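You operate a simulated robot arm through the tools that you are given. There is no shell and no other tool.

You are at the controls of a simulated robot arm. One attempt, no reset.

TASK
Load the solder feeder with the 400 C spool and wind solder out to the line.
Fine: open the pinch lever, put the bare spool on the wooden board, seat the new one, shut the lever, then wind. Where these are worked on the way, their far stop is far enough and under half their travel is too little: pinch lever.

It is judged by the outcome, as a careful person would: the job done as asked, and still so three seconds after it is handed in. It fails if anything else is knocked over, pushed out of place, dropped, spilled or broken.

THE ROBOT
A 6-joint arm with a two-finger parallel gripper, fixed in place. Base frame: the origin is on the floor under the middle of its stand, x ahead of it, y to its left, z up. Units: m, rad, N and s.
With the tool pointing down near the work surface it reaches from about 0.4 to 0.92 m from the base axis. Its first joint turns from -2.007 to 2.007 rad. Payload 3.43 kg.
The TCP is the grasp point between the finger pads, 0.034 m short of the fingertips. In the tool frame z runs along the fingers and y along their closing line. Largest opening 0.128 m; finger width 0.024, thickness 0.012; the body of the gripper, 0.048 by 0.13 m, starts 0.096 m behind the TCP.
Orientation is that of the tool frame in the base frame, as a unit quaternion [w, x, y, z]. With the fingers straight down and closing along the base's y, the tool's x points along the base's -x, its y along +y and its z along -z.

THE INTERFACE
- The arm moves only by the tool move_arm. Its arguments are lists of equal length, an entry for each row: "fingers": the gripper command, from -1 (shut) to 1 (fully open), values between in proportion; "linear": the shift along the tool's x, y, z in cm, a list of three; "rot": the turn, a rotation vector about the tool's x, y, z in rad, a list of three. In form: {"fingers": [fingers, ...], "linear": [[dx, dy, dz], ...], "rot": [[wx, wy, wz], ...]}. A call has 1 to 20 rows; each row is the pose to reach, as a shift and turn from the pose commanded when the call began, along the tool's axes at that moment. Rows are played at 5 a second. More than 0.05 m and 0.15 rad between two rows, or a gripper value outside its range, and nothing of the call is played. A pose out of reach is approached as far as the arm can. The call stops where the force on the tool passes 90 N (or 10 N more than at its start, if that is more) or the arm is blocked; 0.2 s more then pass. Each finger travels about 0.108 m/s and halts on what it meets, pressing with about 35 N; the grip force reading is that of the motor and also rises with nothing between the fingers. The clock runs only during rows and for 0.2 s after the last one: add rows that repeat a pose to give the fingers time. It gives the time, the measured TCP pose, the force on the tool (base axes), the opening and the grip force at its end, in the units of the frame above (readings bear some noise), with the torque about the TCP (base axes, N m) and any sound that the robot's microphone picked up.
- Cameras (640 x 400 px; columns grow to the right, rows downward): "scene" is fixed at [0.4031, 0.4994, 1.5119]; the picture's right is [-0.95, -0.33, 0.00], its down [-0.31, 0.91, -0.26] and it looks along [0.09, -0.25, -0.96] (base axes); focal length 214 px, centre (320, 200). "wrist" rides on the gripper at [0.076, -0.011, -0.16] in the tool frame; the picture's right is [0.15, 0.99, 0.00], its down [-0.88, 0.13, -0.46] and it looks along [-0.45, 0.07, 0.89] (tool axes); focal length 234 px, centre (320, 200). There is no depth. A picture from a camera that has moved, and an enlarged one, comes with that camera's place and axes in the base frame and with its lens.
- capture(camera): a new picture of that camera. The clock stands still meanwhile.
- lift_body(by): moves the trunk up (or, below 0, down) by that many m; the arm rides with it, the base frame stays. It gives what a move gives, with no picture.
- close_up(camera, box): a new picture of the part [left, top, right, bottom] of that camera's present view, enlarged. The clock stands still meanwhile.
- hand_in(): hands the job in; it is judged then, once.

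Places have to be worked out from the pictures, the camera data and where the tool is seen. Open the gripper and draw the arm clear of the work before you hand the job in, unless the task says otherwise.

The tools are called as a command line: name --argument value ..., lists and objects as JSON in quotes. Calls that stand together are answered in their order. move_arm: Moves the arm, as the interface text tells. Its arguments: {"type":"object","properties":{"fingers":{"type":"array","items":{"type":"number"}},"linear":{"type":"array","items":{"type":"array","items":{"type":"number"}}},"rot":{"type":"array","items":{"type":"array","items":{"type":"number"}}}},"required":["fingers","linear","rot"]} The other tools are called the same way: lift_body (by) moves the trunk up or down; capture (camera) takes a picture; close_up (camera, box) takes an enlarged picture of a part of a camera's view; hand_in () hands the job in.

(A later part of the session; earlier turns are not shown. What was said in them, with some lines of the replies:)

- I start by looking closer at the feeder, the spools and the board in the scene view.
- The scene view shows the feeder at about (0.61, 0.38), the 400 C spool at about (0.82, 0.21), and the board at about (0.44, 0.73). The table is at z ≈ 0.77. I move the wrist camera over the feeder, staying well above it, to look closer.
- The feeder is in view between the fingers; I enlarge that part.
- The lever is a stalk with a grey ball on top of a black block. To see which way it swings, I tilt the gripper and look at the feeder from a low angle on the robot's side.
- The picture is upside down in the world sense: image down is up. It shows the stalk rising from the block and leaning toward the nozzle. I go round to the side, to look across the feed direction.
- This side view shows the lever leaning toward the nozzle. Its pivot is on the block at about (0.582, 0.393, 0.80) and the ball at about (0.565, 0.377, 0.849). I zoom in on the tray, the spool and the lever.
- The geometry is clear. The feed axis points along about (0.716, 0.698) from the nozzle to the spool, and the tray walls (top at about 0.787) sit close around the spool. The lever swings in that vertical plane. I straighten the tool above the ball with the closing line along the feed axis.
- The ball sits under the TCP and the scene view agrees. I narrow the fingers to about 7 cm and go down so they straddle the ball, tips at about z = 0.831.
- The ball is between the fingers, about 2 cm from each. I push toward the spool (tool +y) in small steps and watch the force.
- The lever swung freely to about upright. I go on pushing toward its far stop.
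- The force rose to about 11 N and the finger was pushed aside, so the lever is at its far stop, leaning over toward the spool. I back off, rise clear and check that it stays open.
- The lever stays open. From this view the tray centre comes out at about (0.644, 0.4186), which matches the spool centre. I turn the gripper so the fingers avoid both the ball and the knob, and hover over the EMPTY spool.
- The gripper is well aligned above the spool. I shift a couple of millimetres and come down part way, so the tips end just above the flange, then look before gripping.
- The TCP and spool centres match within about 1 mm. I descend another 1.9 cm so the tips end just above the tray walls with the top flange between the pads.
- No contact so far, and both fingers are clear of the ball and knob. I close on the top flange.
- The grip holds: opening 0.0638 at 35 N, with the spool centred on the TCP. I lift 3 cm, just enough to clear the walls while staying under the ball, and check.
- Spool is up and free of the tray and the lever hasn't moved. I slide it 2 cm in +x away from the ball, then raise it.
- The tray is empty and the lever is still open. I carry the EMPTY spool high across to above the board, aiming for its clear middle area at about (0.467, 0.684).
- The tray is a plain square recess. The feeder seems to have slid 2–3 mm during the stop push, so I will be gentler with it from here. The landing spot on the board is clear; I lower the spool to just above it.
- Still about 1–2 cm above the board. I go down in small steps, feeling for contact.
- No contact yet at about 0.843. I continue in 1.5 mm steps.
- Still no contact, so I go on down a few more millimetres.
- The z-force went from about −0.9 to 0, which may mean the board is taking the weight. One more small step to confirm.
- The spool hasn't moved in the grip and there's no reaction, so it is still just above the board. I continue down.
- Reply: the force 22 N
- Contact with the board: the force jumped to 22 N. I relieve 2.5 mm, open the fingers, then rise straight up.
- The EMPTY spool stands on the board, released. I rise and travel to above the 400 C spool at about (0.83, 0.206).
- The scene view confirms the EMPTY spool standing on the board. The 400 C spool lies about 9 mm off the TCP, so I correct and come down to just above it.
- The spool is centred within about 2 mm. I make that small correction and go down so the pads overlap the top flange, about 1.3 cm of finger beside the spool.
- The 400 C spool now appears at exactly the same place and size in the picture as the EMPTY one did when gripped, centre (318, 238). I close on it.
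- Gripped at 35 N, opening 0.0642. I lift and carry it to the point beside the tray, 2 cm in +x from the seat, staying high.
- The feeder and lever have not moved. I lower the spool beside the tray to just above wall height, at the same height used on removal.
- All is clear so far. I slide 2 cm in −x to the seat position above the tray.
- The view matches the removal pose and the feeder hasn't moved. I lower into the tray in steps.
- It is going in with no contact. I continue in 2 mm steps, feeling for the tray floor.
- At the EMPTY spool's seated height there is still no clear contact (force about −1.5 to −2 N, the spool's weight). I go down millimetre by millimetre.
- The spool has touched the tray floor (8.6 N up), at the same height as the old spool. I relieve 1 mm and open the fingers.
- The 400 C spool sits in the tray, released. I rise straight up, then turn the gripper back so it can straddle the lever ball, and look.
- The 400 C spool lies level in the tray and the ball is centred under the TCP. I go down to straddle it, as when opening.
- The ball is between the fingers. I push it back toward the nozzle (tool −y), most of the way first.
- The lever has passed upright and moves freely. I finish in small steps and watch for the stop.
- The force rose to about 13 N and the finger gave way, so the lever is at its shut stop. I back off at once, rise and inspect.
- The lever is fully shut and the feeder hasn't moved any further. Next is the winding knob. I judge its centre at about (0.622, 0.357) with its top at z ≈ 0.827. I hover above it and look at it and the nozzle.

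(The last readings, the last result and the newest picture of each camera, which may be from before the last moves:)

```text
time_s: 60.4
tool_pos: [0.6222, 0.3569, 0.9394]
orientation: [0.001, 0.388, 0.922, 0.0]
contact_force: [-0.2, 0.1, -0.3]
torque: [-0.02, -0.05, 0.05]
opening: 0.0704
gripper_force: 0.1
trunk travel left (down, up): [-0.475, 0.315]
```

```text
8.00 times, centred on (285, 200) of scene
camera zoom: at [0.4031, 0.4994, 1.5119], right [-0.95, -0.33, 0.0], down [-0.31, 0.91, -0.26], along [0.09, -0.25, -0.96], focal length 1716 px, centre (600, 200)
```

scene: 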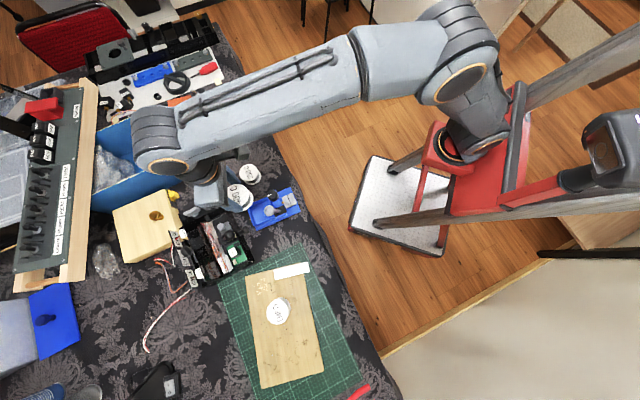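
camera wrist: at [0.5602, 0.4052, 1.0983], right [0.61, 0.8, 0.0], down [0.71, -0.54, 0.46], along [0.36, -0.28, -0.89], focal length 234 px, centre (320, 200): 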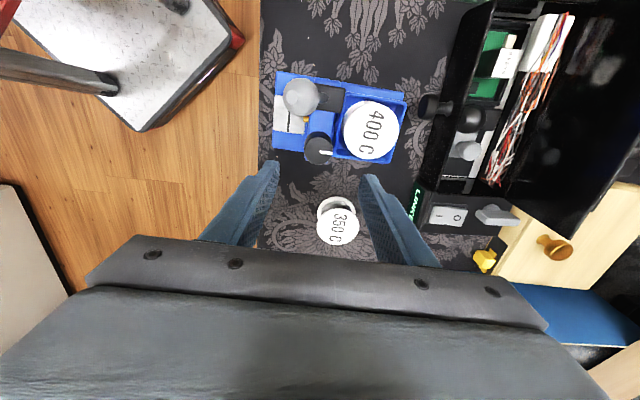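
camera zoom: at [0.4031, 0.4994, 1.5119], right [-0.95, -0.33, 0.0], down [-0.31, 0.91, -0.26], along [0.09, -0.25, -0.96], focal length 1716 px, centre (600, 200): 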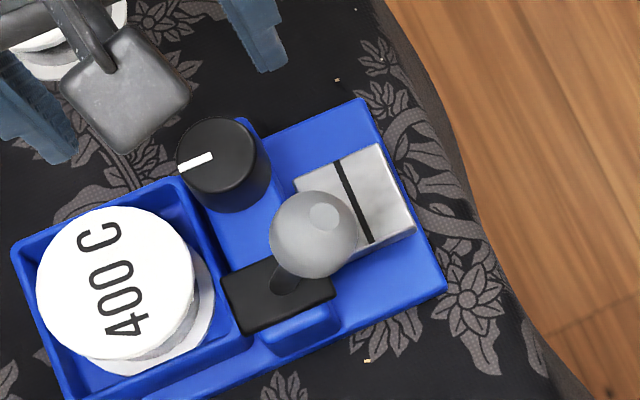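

I correct by about 2 mm and come down to 2 cm above the knob to refine the alignment.

move_arm --fingers '[0.1, 0.1, 0.1, 0.1]' --linear '[[0.1, -0.15, 2.5], [0.1, -0.15, 4.5], [0.1, -0.15, 5.8], [0.1, -0.15, 5.8]]' --rot '[[0, 0, 0], [0, 0, 0], [0, 0, 0], [0, 0, 0]]'

capture --camera "wrist"

close_up --camera "wrist" --box '[260, 110, 380, 210]'

close_up --camera "scene" --box '[255, 175, 315, 225]'

```text
time_s: 61.4
tool_pos: [0.6193, 0.3562, 0.8813]
orientation: [0.0, 0.388, 0.922, 0.0]
contact_force: [0.3, -0.1, -0.3]
torque: [0.01, -0.01, 0.01]
opening: 0.0706
gripper_force: 0.1
trunk travel left (down, up): [-0.475, 0.315]
```

```text
taken
camera wrist: at [0.5574, 0.4042, 1.0403], right [0.61, 0.8, 0.0], down [0.71, -0.54, 0.46], along [0.36, -0.28, -0.89], focal length 234 px, centre (320, 200)
```

wrist: 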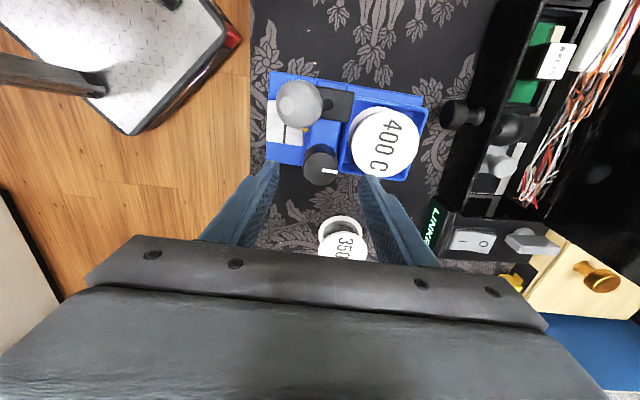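

```text
4.00 times, centred on (320, 160) of wrist
camera zoom: at [0.5574, 0.4042, 1.0403], right [0.61, 0.8, 0.0], down [0.71, -0.54, 0.46], along [0.36, -0.28, -0.89], focal length 937 px, centre (320, 360)
```

zoom: 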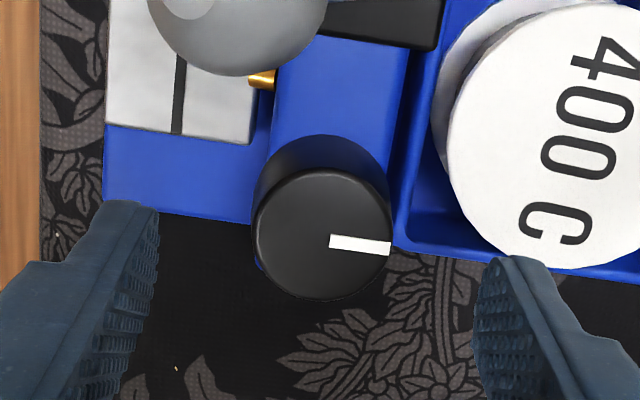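

```text
8.00 times, centred on (285, 200) of scene
camera zoom: at [0.4031, 0.4994, 1.5119], right [-0.95, -0.33, 0.0], down [-0.31, 0.91, -0.26], along [0.09, -0.25, -0.96], focal length 1716 px, centre (600, 200)
```

zoom: 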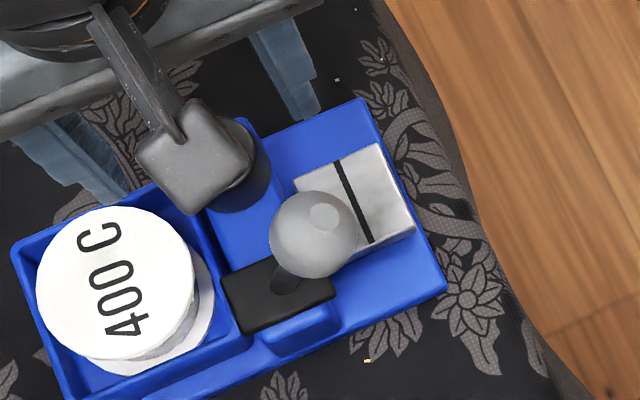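

The knob's centre is within about 1.3 mm of the TCP line. I correct that, narrow the fingers, and go down so the pads overlap the top 13 mm of the knob while the tips stay above the spool.

move_arm --fingers '[-0.2, -0.2, -0.2, -0.2, -0.2]' --linear '[[0.05, 0.12, 0], [0.05, 0.12, 1.2], [0.05, 0.12, 2.4], [0.05, 0.12, 3.4], [0.05, 0.12, 3.4]]' --rot '[[0, 0, 0], [0, 0, 0], [0, 0, 0], [0, 0, 0], [0, 0, 0]]'

capture --camera "wrist"

close_up --camera "wrist" --box '[260, 110, 380, 210]'

close_up --camera "scene" --box '[255, 175, 315, 225]'

```text
time_s: 62.6
tool_pos: [0.6192, 0.3586, 0.8464]
orientation: [0.0, 0.389, 0.921, 0.0]
contact_force: [0.1, 1.0, 0.4]
torque: [-0.03, 0.02, 0.04]
opening: 0.0512
gripper_force: 0.1
trunk travel left (down, up): [-0.475, 0.315]
```

```text
taken
camera wrist: at [0.5586, 0.4061, 1.0058], right [0.61, 0.8, 0.0], down [0.71, -0.54, 0.46], along [0.36, -0.28, -0.89], focal length 234 px, centre (320, 200)
```

wrist: 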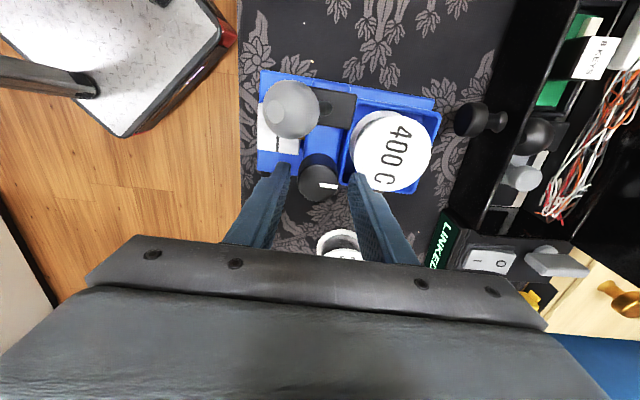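

```text
4.00 times, centred on (320, 160) of wrist
camera zoom: at [0.5586, 0.4061, 1.0058], right [0.61, 0.8, 0.0], down [0.71, -0.54, 0.46], along [0.36, -0.28, -0.89], focal length 937 px, centre (320, 360)
```

zoom: 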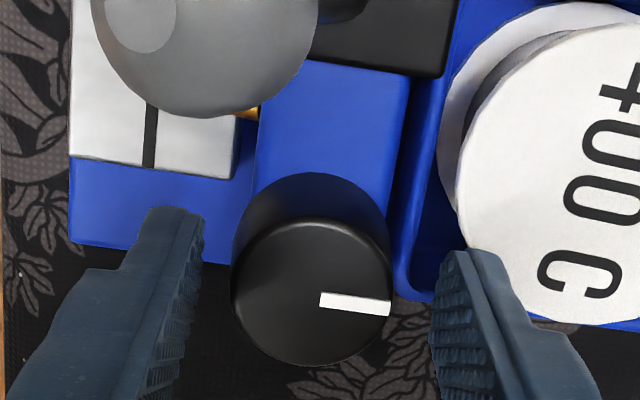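

```text
8.00 times, centred on (285, 200) of scene
camera zoom: at [0.4031, 0.4994, 1.5119], right [-0.95, -0.33, 0.0], down [-0.31, 0.91, -0.26], along [0.09, -0.25, -0.96], focal length 1716 px, centre (600, 200)
```

zoom: 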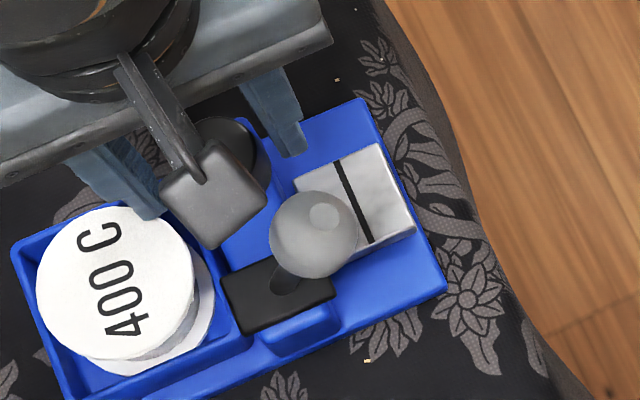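

The knob is centred between the pads. I close on it and read the forces.

move_arm --fingers '[-0.4, -0.5, -1, -1, -1]' --linear '[[0, 0, 0], [0, 0, 0], [0, 0, 0], [0, 0, 0], [0, 0, 0]]' --rot '[[0, 0, 0], [0, 0, 0], [0, 0, 0], [0, 0, 0], [0, 0, 0]]'

close_up --camera "wrist" --box '[260, 110, 380, 210]'

close_up --camera "scene" --box '[255, 175, 315, 225]'

```text
time_s: 63.8
tool_pos: [0.6197, 0.3575, 0.8474]
orientation: [0.0, 0.389, 0.921, 0.0]
contact_force: [-5.9, -9.5, 0.6]
torque: [-0.1, 0.32, 0.03]
opening: 0.0342
gripper_force: 35.6
trunk travel left (down, up): [-0.475, 0.315]
```

```text
4.00 times, centred on (320, 160) of wrist
camera zoom: at [0.5588, 0.4054, 1.0058], right [0.61, 0.8, 0.0], down [0.71, -0.54, 0.46], along [0.36, -0.28, -0.89], focal length 937 px, centre (320, 360)
```

zoom: 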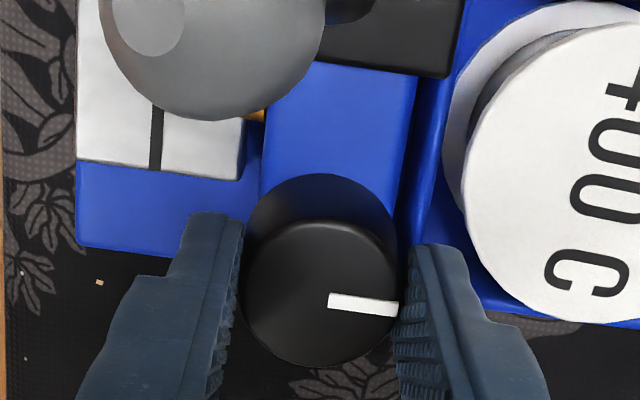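

```text
8.00 times, centred on (285, 200) of scene
camera zoom: at [0.4031, 0.4994, 1.5119], right [-0.95, -0.33, 0.0], down [-0.31, 0.91, -0.26], along [0.09, -0.25, -0.96], focal length 1716 px, centre (600, 200)
```

zoom: 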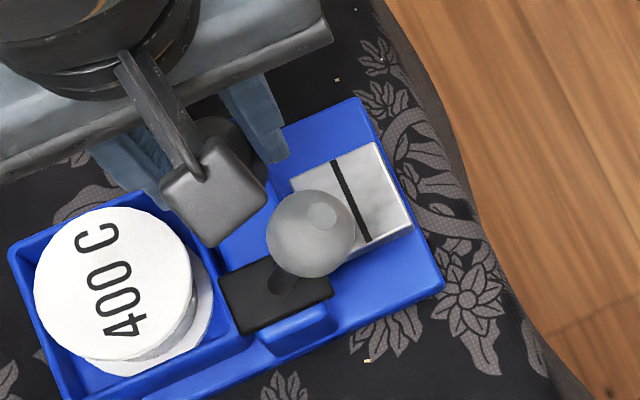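

Closing shifted the feeder about 1.5 mm and left 11 N sideways on the tool. I move back along −y to relieve that before turning.

move_arm --fingers '[-1, -1, -1]' --linear '[[0, -0.08, 0], [0, -0.15, 0], [0, -0.15, 0]]' --rot '[[0, 0, 0], [0, 0, 0], [0, 0, 0]]'

```text
time_s: 64.6
tool_pos: [0.6207, 0.3579, 0.8482]
orientation: [0.0, 0.388, 0.922, 0.0]
contact_force: [3.4, 2.5, 0.1]
torque: [0.07, -0.32, 0.04]
opening: 0.0345
gripper_force: 35.4
trunk travel left (down, up): [-0.475, 0.315]
```

Force is down to 4 N. I try a small turn counter-clockwise seen from above (tool z negative), 0.3 rad, and look at the pointer, the torque and the nozzle.

move_arm --fingers '[-1, -1, -1, -1]' --linear '[[0, 0.03, 0], [0, 0.03, 0], [0, 0.03, 0], [0, 0.03, 0]]' --rot '[[0, 0, -0.1], [0, 0, -0.2], [0, 0, -0.3], [0, 0, -0.3]]'

close_up --camera "wrist" --box '[260, 110, 380, 210]'

close_up --camera "scene" --box '[265, 180, 315, 220]'

```text
time_s: 65.6
tool_pos: [0.6196, 0.3555, 0.849]
orientation: [0.001, 0.246, 0.969, 0.001]
contact_force: [6.9, 5.6, 0.6]
torque: [0.3, -0.12, -0.52]
opening: 0.034
gripper_force: 35.1
trunk travel left (down, up): [-0.475, 0.315]
```

```text
4.00 times, centred on (320, 160) of wrist
camera zoom: at [0.547, 0.3844, 1.0075], right [0.34, 0.94, 0.0], down [0.84, -0.31, 0.46], along [0.43, -0.16, -0.89], focal length 937 px, centre (320, 360)
```

zoom: 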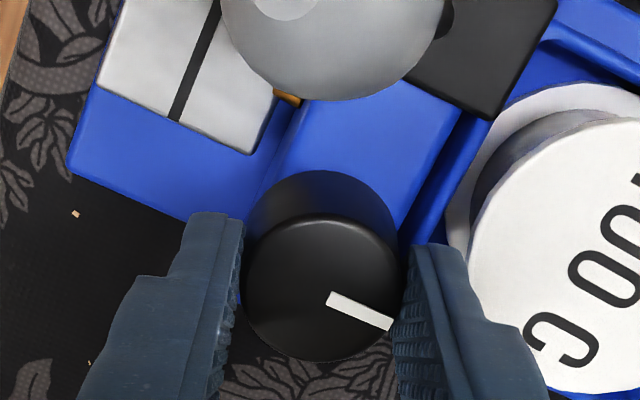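

```text
10.00 times, centred on (290, 200) of scene
camera zoom: at [0.4031, 0.4994, 1.5119], right [-0.95, -0.33, 0.0], down [-0.31, 0.91, -0.26], along [0.09, -0.25, -0.96], focal length 2145 px, centre (620, 200)
```

zoom: 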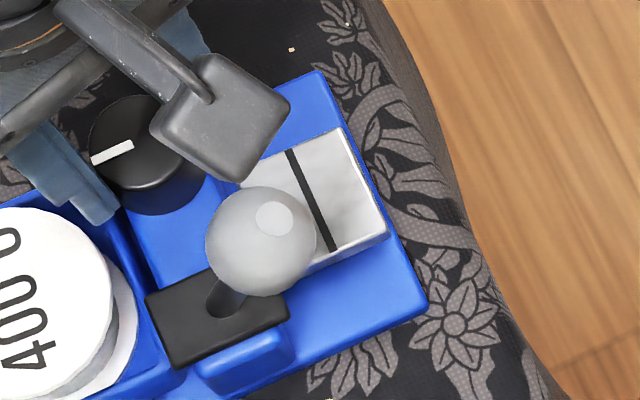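

Counter-clockwise is blocked: the torque reached 0.5 N·m, the pointer slipped between the pads, and no solder came out. So winding out must be clockwise, and I turn back the other way.

move_arm --fingers '[-1, -1, -1, -1, -1]' --linear '[[0, 0, 0], [0, 0, 0], [0, 0, 0], [0, 0, 0], [0, 0, 0]]' --rot '[[0, 0, 0.1], [0, 0, 0.2], [0, 0, 0.3], [0, 0, 0.4], [0, 0, 0.4]]'

close_up --camera "wrist" --box '[260, 110, 380, 210]'

close_up --camera "scene" --box '[265, 180, 315, 220]'

```text
time_s: 66.8
tool_pos: [0.6198, 0.3571, 0.8488]
orientation: [0.0, 0.434, 0.901, 0.0]
contact_force: [12.6, 4.0, 9.4]
torque: [-0.03, -0.54, -0.02]
opening: 0.0341
gripper_force: 35.3
trunk travel left (down, up): [-0.475, 0.315]
```

```text
4.00 times, centred on (320, 160) of wrist
camera zoom: at [0.5629, 0.4103, 1.0075], right [0.68, 0.73, 0.0], down [0.65, -0.61, 0.46], along [0.33, -0.31, -0.89], focal length 937 px, centre (320, 360)
```

zoom: 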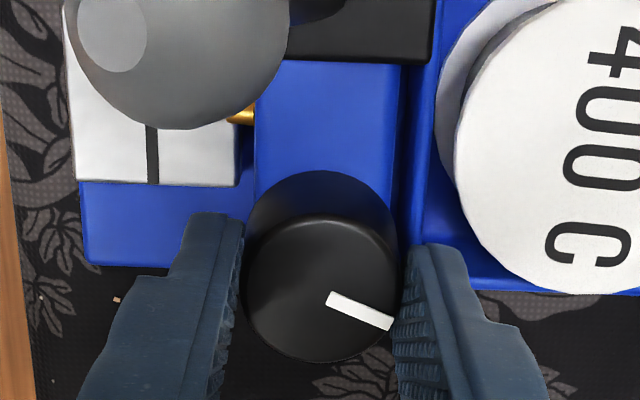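

```text
10.00 times, centred on (290, 200) of scene
camera zoom: at [0.4031, 0.4994, 1.5119], right [-0.95, -0.33, 0.0], down [-0.31, 0.91, -0.26], along [0.09, -0.25, -0.96], focal length 2145 px, centre (620, 200)
```

zoom: 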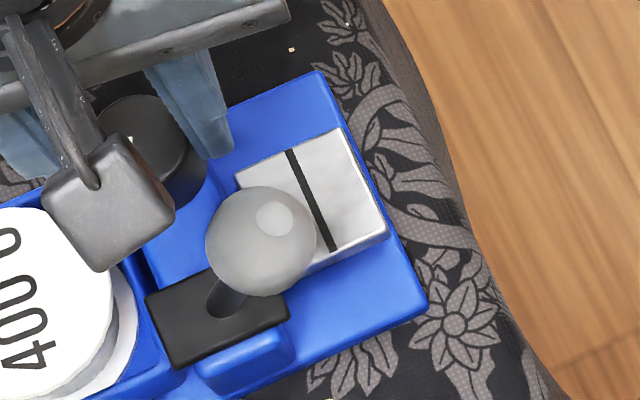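

Clockwise the knob turns freely with the gripper, and the feeder stays put. I ease the side force slightly and continue clockwise by 0.9 rad.

move_arm --fingers '[-1, -1, -1, -1, -1, -1, -1, -1, -1]' --linear '[[-0.03, 0.1, -0.07], [-0.03, 0.1, -0.07], [-0.03, 0.1, -0.07], [-0.03, 0.1, -0.07], [-0.03, 0.1, -0.07], [-0.03, 0.1, -0.07], [-0.03, 0.1, -0.07], [-0.03, 0.1, -0.07], [-0.03, 0.1, -0.07]]' --rot '[[0, 0, 0], [0, 0, 0.13], [0, 0, 0.26], [0, 0, 0.39], [0, 0, 0.52], [0, 0, 0.65], [0, 0, 0.78], [0, 0, 0.9], [0, 0, 0.9]]'

close_up --camera "wrist" --box '[240, 90, 400, 210]'

close_up --camera "scene" --box '[265, 180, 315, 220]'

```text
time_s: 68.8
tool_pos: [0.6178, 0.3565, 0.8484]
orientation: [0.002, 0.783, 0.622, 0.0]
contact_force: [-6.9, -11.0, 4.8]
torque: [-0.84, 0.39, 0.04]
opening: 0.0343
gripper_force: 35.4
trunk travel left (down, up): [-0.475, 0.315]
```

```text
3.33 times, centred on (320, 150) of wrist
camera zoom: at [0.6251, 0.4346, 1.0074], right [1.0, -0.08, 0.0], down [-0.07, -0.89, 0.46], along [-0.04, -0.46, -0.89], focal length 781 px, centre (320, 367)
```

zoom: 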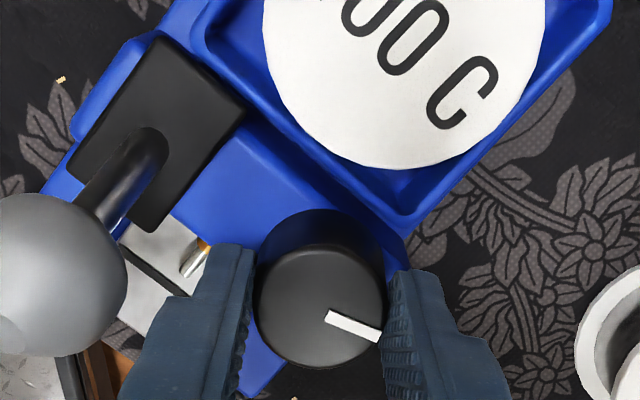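

```text
10.00 times, centred on (290, 200) of scene
camera zoom: at [0.4031, 0.4994, 1.5119], right [-0.95, -0.33, 0.0], down [-0.31, 0.91, -0.26], along [0.09, -0.25, -0.96], focal length 2145 px, centre (620, 200)
```

zoom: 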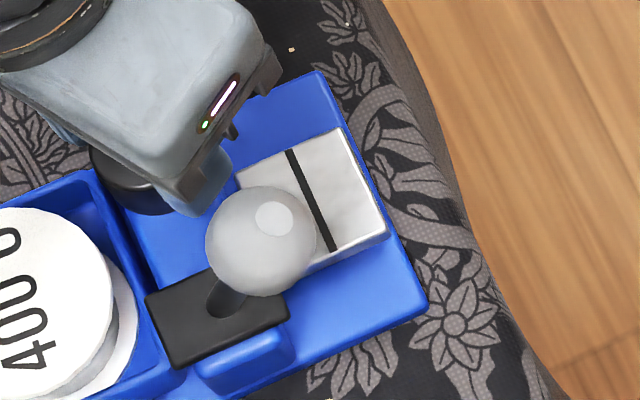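

Solder is emerging at the nozzle. I zoom in to see how far it still is from the line.

close_up --camera "wrist" --box '[262, 145, 312, 185]'

```text
10.00 times, centred on (287, 165) of wrist
camera zoom: at [0.6251, 0.4346, 1.0074], right [1.0, -0.08, 0.0], down [-0.07, -0.89, 0.46], along [-0.04, -0.46, -0.89], focal length 2342 px, centre (650, 550)
```

zoom: 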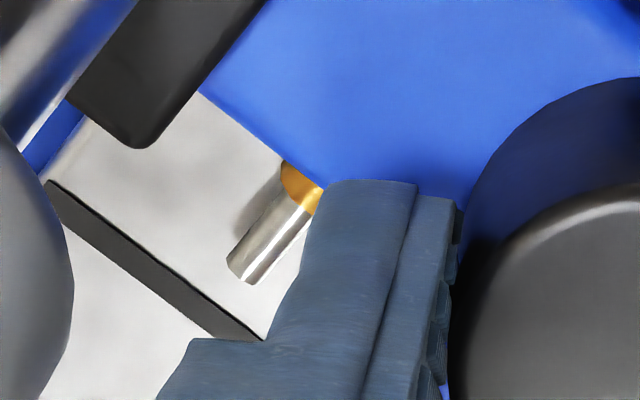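

The solder is about two thirds of the way from the nozzle to the line after roughly 1.3 rad. I relieve the side force and turn another 0.4 rad, then check again.

move_arm --fingers '[-1, -1, -1, -1, -1]' --linear '[[-0.12, -0.04, -0.03], [-0.12, -0.04, -0.03], [-0.12, -0.04, -0.03], [-0.12, -0.04, -0.03], [-0.12, -0.04, -0.03]]' --rot '[[0, 0, 0], [0, 0, 0.13], [0, 0, 0.26], [0, 0, 0.4], [0, 0, 0.4]]'

capture --camera "wrist"

close_up --camera "scene" --box '[265, 180, 315, 220]'

```text
time_s: 70.0
tool_pos: [0.6185, 0.357, 0.8483]
orientation: [0.0, 0.891, 0.454, -0.001]
contact_force: [-3.3, -2.4, -0.2]
torque: [-0.26, 0.39, 0.02]
opening: 0.0339
gripper_force: 34.9
trunk travel left (down, up): [-0.475, 0.315]
```

```text
taken
camera wrist: at [0.6542, 0.4261, 1.0076], right [0.89, -0.46, 0.0], down [-0.41, -0.79, 0.46], along [-0.21, -0.4, -0.89], focal length 234 px, centre (320, 200)
```

wrist: 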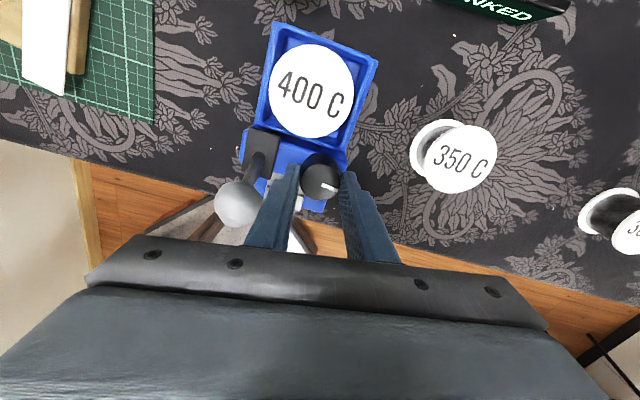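

```text
10.00 times, centred on (290, 200) of scene
camera zoom: at [0.4031, 0.4994, 1.5119], right [-0.95, -0.33, 0.0], down [-0.31, 0.91, -0.26], along [0.09, -0.25, -0.96], focal length 2145 px, centre (620, 200)
```

zoom: 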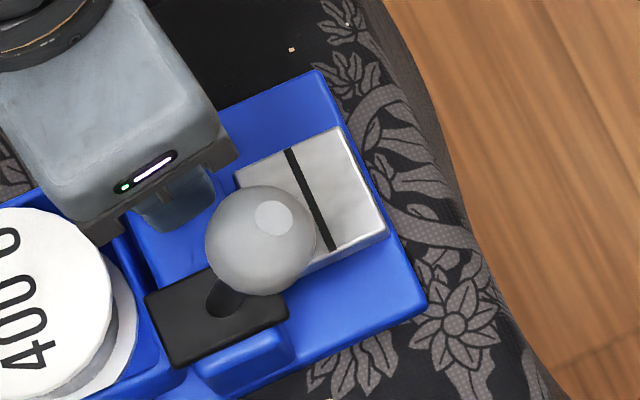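

I zoom the wrist view on the gap between the lever ball and the finger.

close_up --camera "wrist" --box '[240, 155, 340, 225]'

```text
5.71 times, centred on (290, 190) of wrist
camera zoom: at [0.6542, 0.4261, 1.0076], right [0.89, -0.46, 0.0], down [-0.41, -0.79, 0.46], along [-0.21, -0.4, -0.89], focal length 1338 px, centre (491, 257)
```

zoom: 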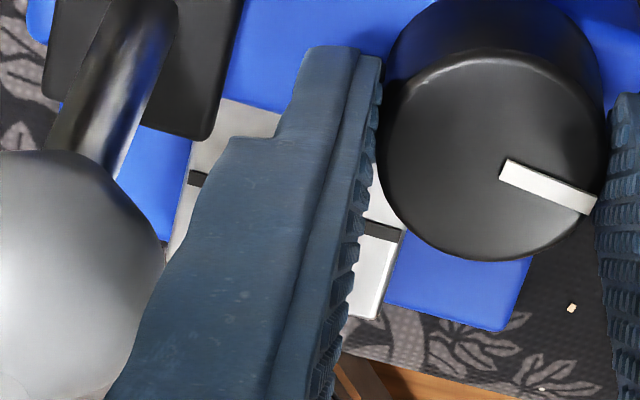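

The finger hides the solder from here. I release the knob with a small opening, rise straight up, and look from above.

move_arm --fingers '[-0.3, -0.3, -0.3, -0.3, -0.3, -0.3]' --linear '[[0, 0, 0], [0, 0, 0], [0, 0, -3.0], [0, 0, -6.0], [0, 0, -9.0], [0, 0, -9.0]]' --rot '[[0, 0, 0], [0, 0, 0], [0, 0, 0], [0, 0, 0], [0, 0, 0], [0, 0, 0]]'

capture --camera "wrist"

close_up --camera "wrist" --box '[240, 110, 340, 190]'

close_up --camera "scene" --box '[255, 175, 315, 225]'

```text
time_s: 71.4
tool_pos: [0.6187, 0.3586, 0.9389]
orientation: [0.0, 0.891, 0.455, 0.0]
contact_force: [-0.1, -0.4, -0.1]
torque: [0.0, -0.01, -0.03]
opening: 0.0444
gripper_force: 0.1
trunk travel left (down, up): [-0.475, 0.315]
```

```text
taken
camera wrist: at [0.6542, 0.4263, 1.0979], right [0.89, -0.46, 0.0], down [-0.41, -0.79, 0.46], along [-0.21, -0.4, -0.89], focal length 234 px, centre (320, 200)
```

wrist: 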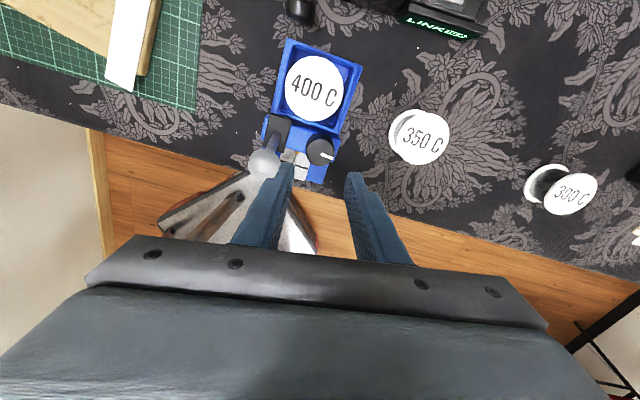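

```text
5.00 times, centred on (290, 150) of wrist
camera zoom: at [0.6542, 0.4263, 1.0979], right [0.89, -0.46, 0.0], down [-0.41, -0.79, 0.46], along [-0.21, -0.4, -0.89], focal length 1171 px, centre (470, 450)
```

zoom: 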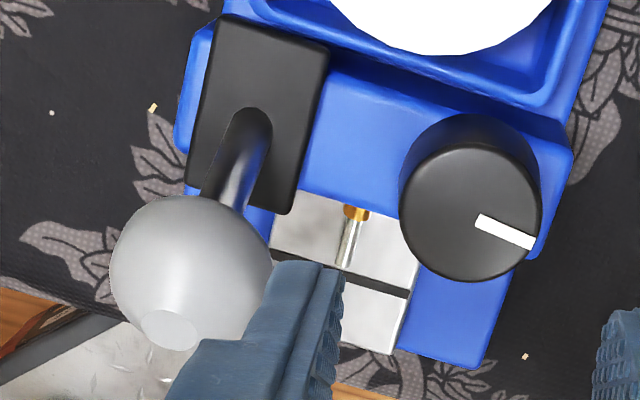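

```text
8.00 times, centred on (285, 200) of scene
camera zoom: at [0.4031, 0.4994, 1.5119], right [-0.95, -0.33, 0.0], down [-0.31, 0.91, -0.26], along [0.09, -0.25, -0.96], focal length 1716 px, centre (600, 200)
```

zoom: 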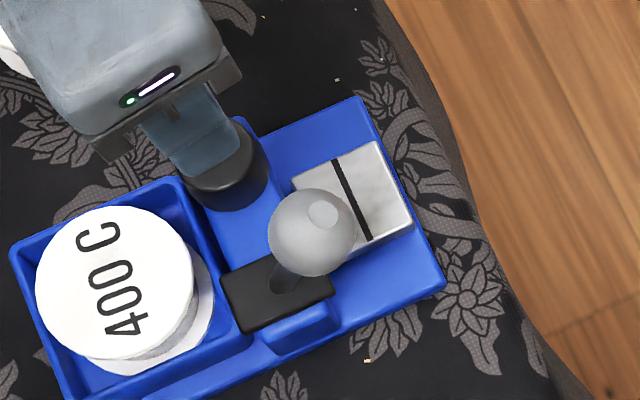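

I zoom in on the nozzle, the solder and the line.

close_up --camera "wrist" --box '[290, 145, 330, 180]'

```text
11.43 times, centred on (310, 162) of wrist
camera zoom: at [0.6542, 0.4263, 1.0979], right [0.89, -0.46, 0.0], down [-0.41, -0.79, 0.46], along [-0.21, -0.4, -0.89], focal length 2676 px, centre (434, 629)
```

zoom: 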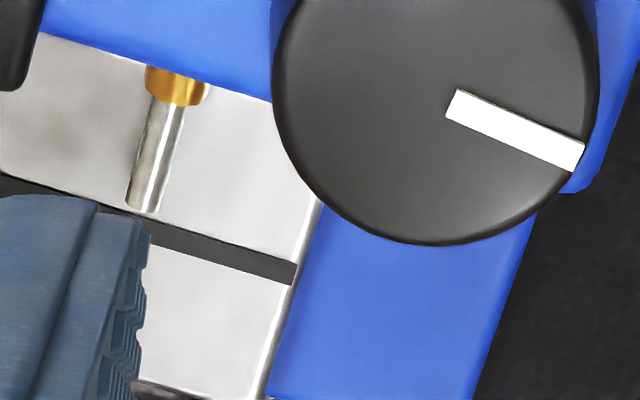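

The solder tip is just short of the line, about 13.5 mm out after 1.7 rad, or roughly 7.8 mm/rad. The angled view adds parallax, so I turn back to the earlier yaw, where the camera looks squarely across the solder, to measure the remaining gap.

move_arm --fingers '[-0.3, -0.3, -0.3, -0.3, -0.3, -0.3, -0.3, -0.3, -0.3, -0.3, -0.3]' --linear '[[0, 0, 0], [0, 0, 0], [0, 0, 0], [0, 0, 0], [0, 0, 0], [0, 0, 0], [0, 0, 0], [0, 0, 0], [0, 0, 0], [0, 0, 0], [0, 0, 0]]' --rot '[[0, 0, -0.14], [0, 0, -0.28], [0, 0, -0.42], [0, 0, -0.56], [0, 0, -0.7], [0, 0, -0.84], [0, 0, -0.98], [0, 0, -1.12], [0, 0, -1.26], [0, 0, -1.4], [0, 0, -1.4]]'

capture --camera "wrist"

close_up --camera "wrist" --box '[265, 95, 325, 145]'

close_up --camera "wrist" --box '[285, 100, 320, 130]'

```text
time_s: 73.8
tool_pos: [0.6191, 0.3565, 0.9391]
orientation: [-0.001, 0.388, 0.922, 0.0]
contact_force: [-0.3, -0.1, -0.6]
torque: [-0.01, -0.01, -0.01]
opening: 0.0446
gripper_force: 0.1
trunk travel left (down, up): [-0.475, 0.315]
```

```text
taken
camera wrist: at [0.5578, 0.4044, 1.0978], right [0.61, 0.8, 0.0], down [0.71, -0.54, 0.46], along [0.36, -0.28, -0.89], focal length 234 px, centre (320, 200)
```

wrist: 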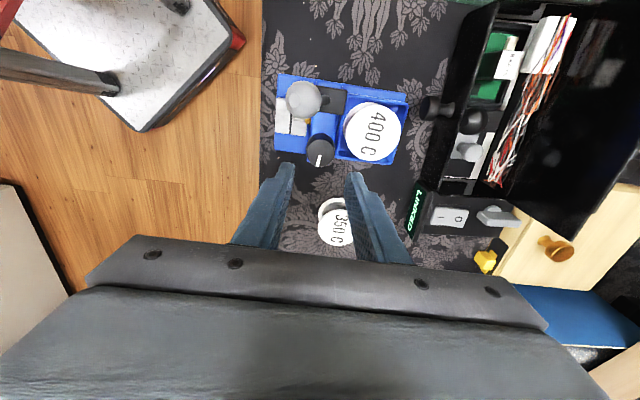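

```text
8.00 times, centred on (295, 120) of wrist
camera zoom: at [0.5578, 0.4044, 1.0978], right [0.61, 0.8, 0.0], down [0.71, -0.54, 0.46], along [0.36, -0.28, -0.89], focal length 1873 px, centre (520, 840)
```

zoom: 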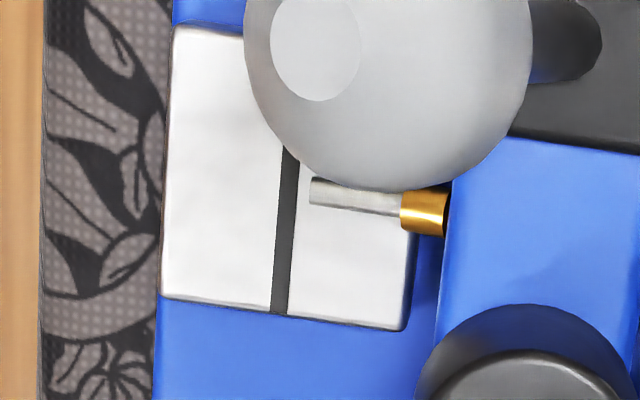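

```text
13.33 times, centred on (302, 115) of wrist
camera zoom: at [0.5578, 0.4044, 1.0978], right [0.61, 0.8, 0.0], down [0.71, -0.54, 0.46], along [0.36, -0.28, -0.89], focal length 3122 px, centre (553, 1333)
```

zoom: 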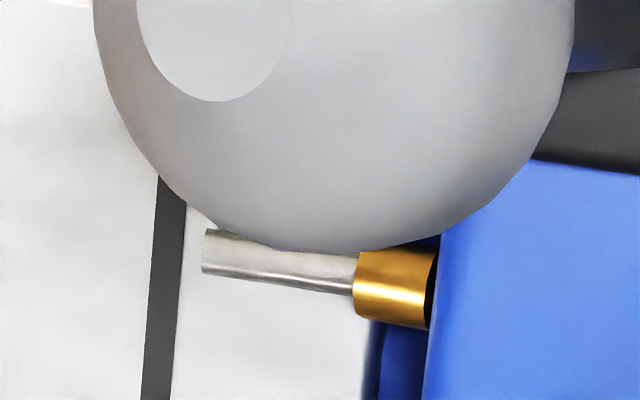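

In this square view the tip is about 3.5 mm short of the line's centre, with about 14.8 mm out so far, so roughly 0.42 rad more is needed. I check the knob's centring before gripping again.

close_up --camera "wrist" --box '[260, 110, 380, 200]'

```text
4.44 times, centred on (320, 155) of wrist
camera zoom: at [0.5578, 0.4044, 1.0978], right [0.61, 0.8, 0.0], down [0.71, -0.54, 0.46], along [0.36, -0.28, -0.89], focal length 1041 px, centre (320, 400)
```

zoom: 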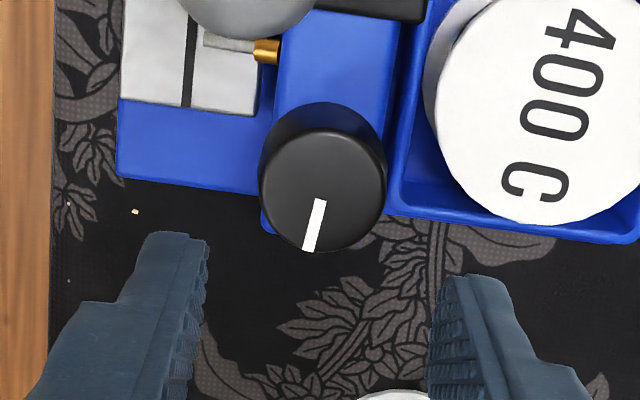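

The view confirms the TCP is still over the knob's axis. I go back down 9 cm and grip the knob again.

move_arm --fingers '[-0.25, -0.25, -0.25, -0.25, -0.25, -0.5, -1, -1, -1]' --linear '[[0, 0, 3.5], [0, 0, 6.5], [0, 0, 8.2], [0, 0, 9.0], [0, 0, 9.0], [0, 0, 9.0], [0, 0, 9.0], [0, 0, 9.0], [0, 0, 9.0]]' --rot '[[0, 0, 0], [0, 0, 0], [0, 0, 0], [0, 0, 0], [0, 0, 0], [0, 0, 0], [0, 0, 0], [0, 0, 0], [0, 0, 0]]'

close_up --camera "wrist" --box '[260, 110, 380, 210]'

```text
time_s: 75.8
tool_pos: [0.6206, 0.3559, 0.8498]
orientation: [0.0, 0.388, 0.922, 0.0]
contact_force: [5.2, 3.5, -0.1]
torque: [0.12, -0.26, -0.01]
opening: 0.0341
gripper_force: 35.3
trunk travel left (down, up): [-0.475, 0.315]
```

```text
4.00 times, centred on (320, 160) of wrist
camera zoom: at [0.5586, 0.4043, 1.0073], right [0.61, 0.8, 0.0], down [0.71, -0.54, 0.46], along [0.36, -0.28, -0.89], focal length 937 px, centre (320, 360)
```

zoom: 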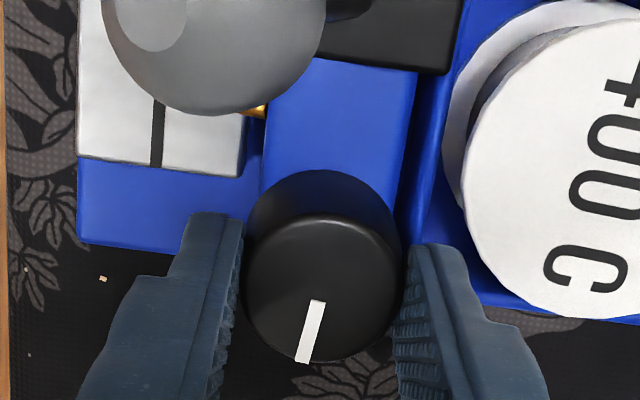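

Gripped with only 6 N sideways. I turn clockwise 0.38 rad and check.

move_arm --fingers '[-1, -1, -1, -1, -1, -1]' --linear '[[0, 0.04, 0], [0, 0.04, 0], [0, 0.04, 0], [0, 0.04, 0], [0, 0.04, 0], [0, 0.04, 0]]' --rot '[[0, 0, 0], [0, 0, 0.1], [0, 0, 0.2], [0, 0, 0.3], [0, 0, 0.38], [0, 0, 0.38]]'

close_up --camera "wrist" --box '[260, 110, 380, 210]'

close_up --camera "scene" --box '[265, 180, 315, 220]'

```text
time_s: 77.2
tool_pos: [0.6198, 0.3563, 0.848]
orientation: [0.0, 0.556, 0.831, 0.0]
contact_force: [-1.5, 0.5, 0.7]
torque: [0.18, 0.24, 0.0]
opening: 0.0343
gripper_force: 34.9
trunk travel left (down, up): [-0.475, 0.315]
```

```text
4.00 times, centred on (320, 160) of wrist
camera zoom: at [0.58, 0.4234, 1.0074], right [0.86, 0.51, 0.0], down [0.46, -0.76, 0.46], along [0.23, -0.39, -0.89], focal length 937 px, centre (320, 360)
```

zoom: 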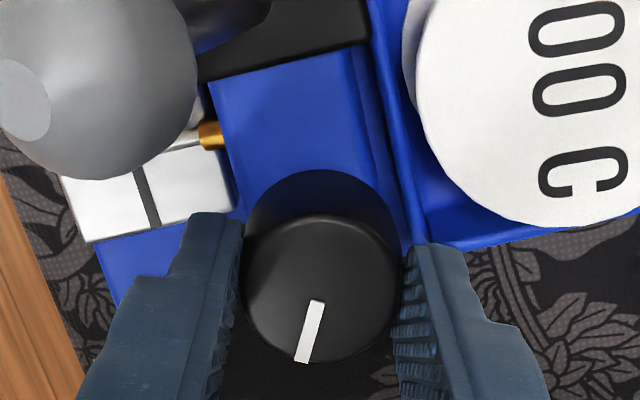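

```text
10.00 times, centred on (290, 200) of scene
camera zoom: at [0.4031, 0.4994, 1.5119], right [-0.95, -0.33, 0.0], down [-0.31, 0.91, -0.26], along [0.09, -0.25, -0.96], focal length 2145 px, centre (620, 200)
```

zoom: 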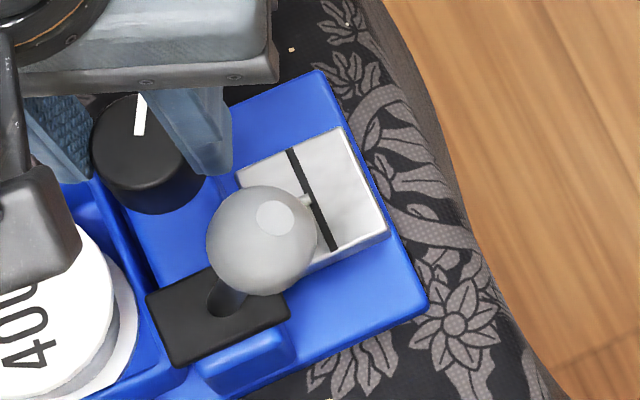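

The tip is now visible in the scene view right at the line. I zoom in strongly to measure it.

close_up --camera "scene" --box '[280, 190, 300, 210]'

close_up --camera "wrist" --box '[270, 135, 305, 170]'

```text
16.00 times, centred on (290, 200) of scene
camera zoom: at [0.4031, 0.4994, 1.5119], right [-0.95, -0.33, 0.0], down [-0.31, 0.91, -0.26], along [0.09, -0.25, -0.96], focal length 3432 px, centre (800, 200)
```

zoom: 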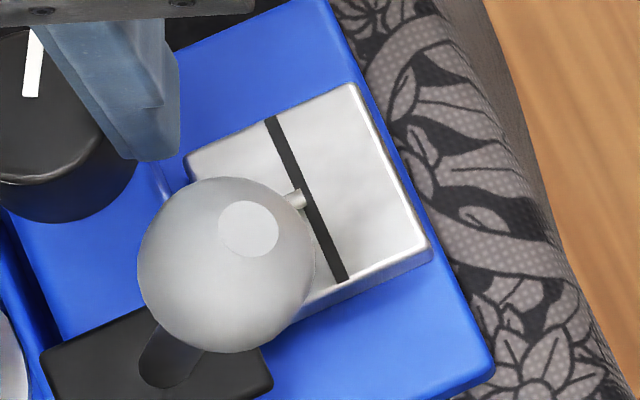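

```text
11.43 times, centred on (288, 152) of wrist
camera zoom: at [0.58, 0.4234, 1.0074], right [0.86, 0.51, 0.0], down [0.46, -0.76, 0.46], along [0.23, -0.39, -0.89], focal length 2676 px, centre (691, 743)
```

zoom: 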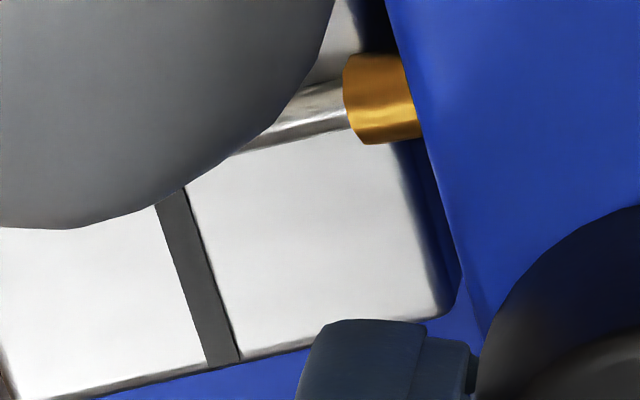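

The tip overlaps the line at about its centre. I release the knob, rise, and turn back to the square view to confirm.

move_arm --fingers '[-0.3, -0.3, -0.3, -0.3, -0.3, -0.3, -0.3]' --linear '[[0, 0, 0], [0, 0, 0], [0, 0, -3.0], [0, 0, -6.0], [0, 0, -9.0], [0, 0, -9.0], [0, 0, -9.0]]' --rot '[[0, 0, 0], [0, 0, 0], [0, 0, 0], [0, 0, -0.13], [0, 0, -0.26], [0, 0, -0.38], [0, 0, -0.38]]'

close_up --camera "wrist" --box '[285, 100, 320, 130]'

close_up --camera "scene" --box '[280, 190, 300, 210]'

```text
time_s: 78.8
tool_pos: [0.6191, 0.3565, 0.9409]
orientation: [0.001, 0.387, 0.922, 0.0]
contact_force: [0.0, 0.6, 0.7]
torque: [-0.01, -0.02, 0.0]
opening: 0.0448
gripper_force: 0.0
trunk travel left (down, up): [-0.475, 0.315]
```

```text
13.33 times, centred on (302, 115) of wrist
camera zoom: at [0.5579, 0.4042, 1.0984], right [0.61, 0.8, 0.0], down [0.71, -0.54, 0.46], along [0.36, -0.28, -0.89], focal length 3122 px, centre (553, 1333)
```

zoom: 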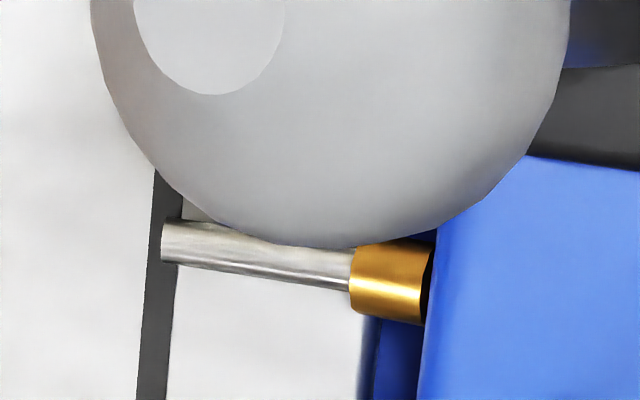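

```text
16.00 times, centred on (290, 200) of scene
camera zoom: at [0.4031, 0.4994, 1.5119], right [-0.95, -0.33, 0.0], down [-0.31, 0.91, -0.26], along [0.09, -0.25, -0.96], focal length 3432 px, centre (800, 200)
```

zoom: 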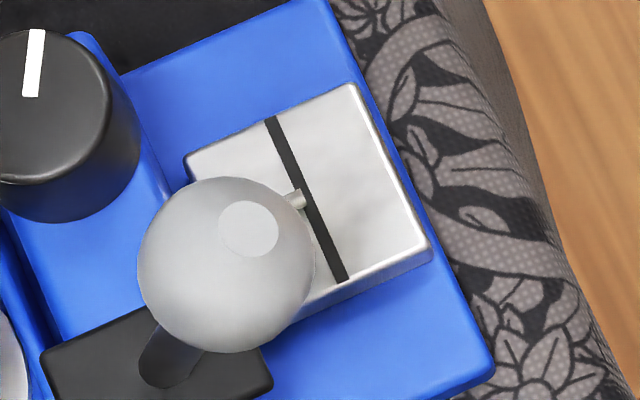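

The tip is exactly on the line's centre, and both knob and lever stay where I left them. I open the gripper, rise and draw the arm clear.

move_arm --fingers '[-0.3, -0.3, 0.2, 0.6, 1, 1, 1, 1, 1, 1, 1, 1]' --linear '[[0, 0, -4], [0, 0, -8], [0, 0, -12], [0, 0, -16], [-0.4, -3.8, -18], [-0.8, -7.6, -18], [-1.2, -11.4, -18], [-1.6, -15.2, -18], [-2.0, -19.0, -18], [-2.4, -22.8, -18], [-2.9, -26.5, -18], [-2.9, -26.5, -18]]' --rot '[[0, 0, 0], [0, 0, 0], [0, 0, 0], [0, 0, 0], [0, 0, 0], [0, 0, 0], [0, 0, 0], [0, 0, 0], [0, 0, 0], [0, 0, 0], [0, 0, 0], [0, 0, 0]]'

capture --camera "scene"

close_up --camera "scene" --box '[235, 175, 315, 235]'

close_up --camera "scene" --box '[200, 240, 380, 400]'

close_up --camera "scene" --box '[210, 105, 270, 190]'

```text
time_s: 81.4
tool_pos: [0.4514, 0.1529, 1.1194]
orientation: [0.001, 0.388, 0.922, -0.001]
contact_force: [0.5, -0.2, -0.1]
torque: [-0.01, 0.03, 0.0]
opening: 0.128
gripper_force: 0.1
trunk travel left (down, up): [-0.475, 0.315]
```

```text
taken
```

scene: 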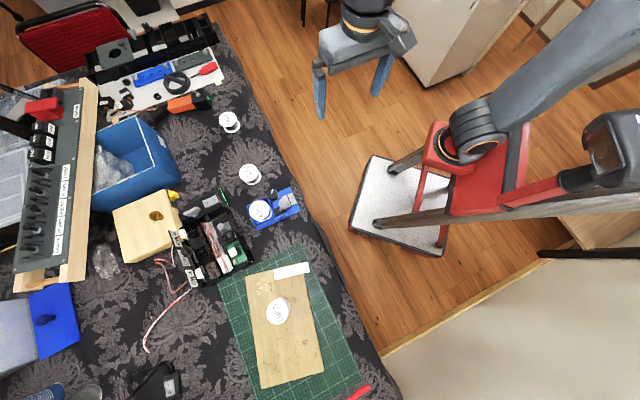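

```text
6.67 times, centred on (275, 205) of scene
camera zoom: at [0.4031, 0.4994, 1.5119], right [-0.95, -0.33, 0.0], down [-0.31, 0.91, -0.26], along [0.09, -0.25, -0.96], focal length 1430 px, centre (620, 167)
```

zoom: 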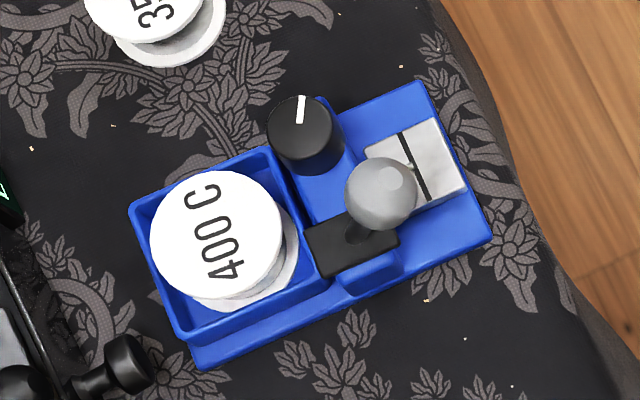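

```text
2.50 times, centred on (290, 320) of scene
camera zoom: at [0.4031, 0.4994, 1.5119], right [-0.95, -0.33, 0.0], down [-0.31, 0.91, -0.26], along [0.09, -0.25, -0.96], focal length 536 px, centre (395, -100)
```

zoom: 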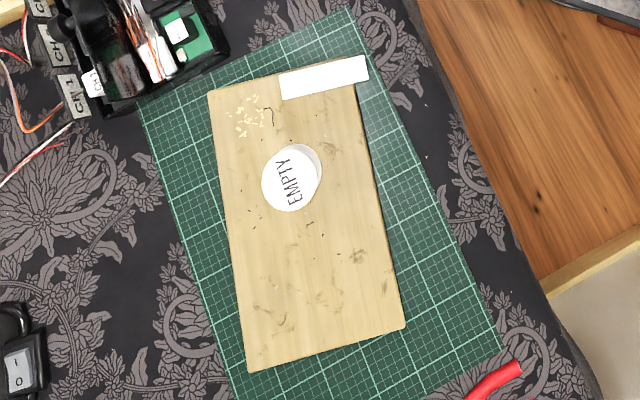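

```text
4.71 times, centred on (240, 148) of scene
camera zoom: at [0.4031, 0.4994, 1.5119], right [-0.95, -0.33, 0.0], down [-0.31, 0.91, -0.26], along [0.09, -0.25, -0.96], focal length 1009 px, centre (696, 447)
```

zoom: 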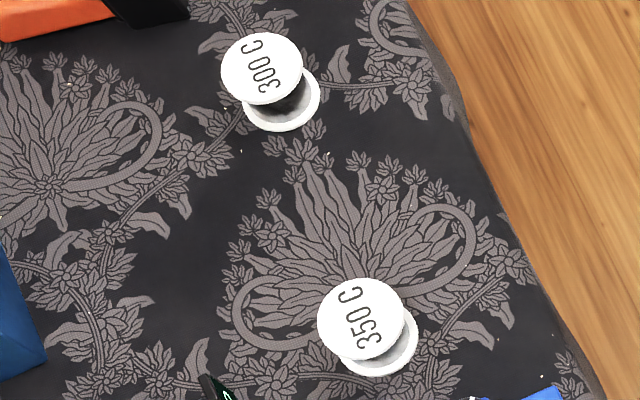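

The final views confirm the state:
- The EMPTY spool stands on the board.
- The 400 C spool is seated in the feeder.
- The lever is back at its shut stop.
- The solder tip is on the line.
- The other spools and the surroundings have not moved.
- The arm is clear with the gripper open.

I hand the job in.

hand_in

```text
The job is handed in.
```

The solder feeder is loaded with the 400 C spool, and solder is wound out to the line. I've handed the job in but haven't been told how it was judged.

- **Pinch lever:** opened to its far stop for the spool swap, then shut back to its stop.
- **Spools:** the EMPTY spool is standing on the wooden board, and the 400 C spool is seated in the tray. The 300 C and 350 C spools were not moved.
- **Solder:** the tip sits at the centre of the line, after about 2.1 rad of clockwise turning on the knob.
- **Arm:** drawn clear, with the gripper open.

**Feeder shift:** the feeder is not fixed to the table. It slid a few millimetres toward the spool end while I pushed the lever and gripped the knob. I did not move it back.
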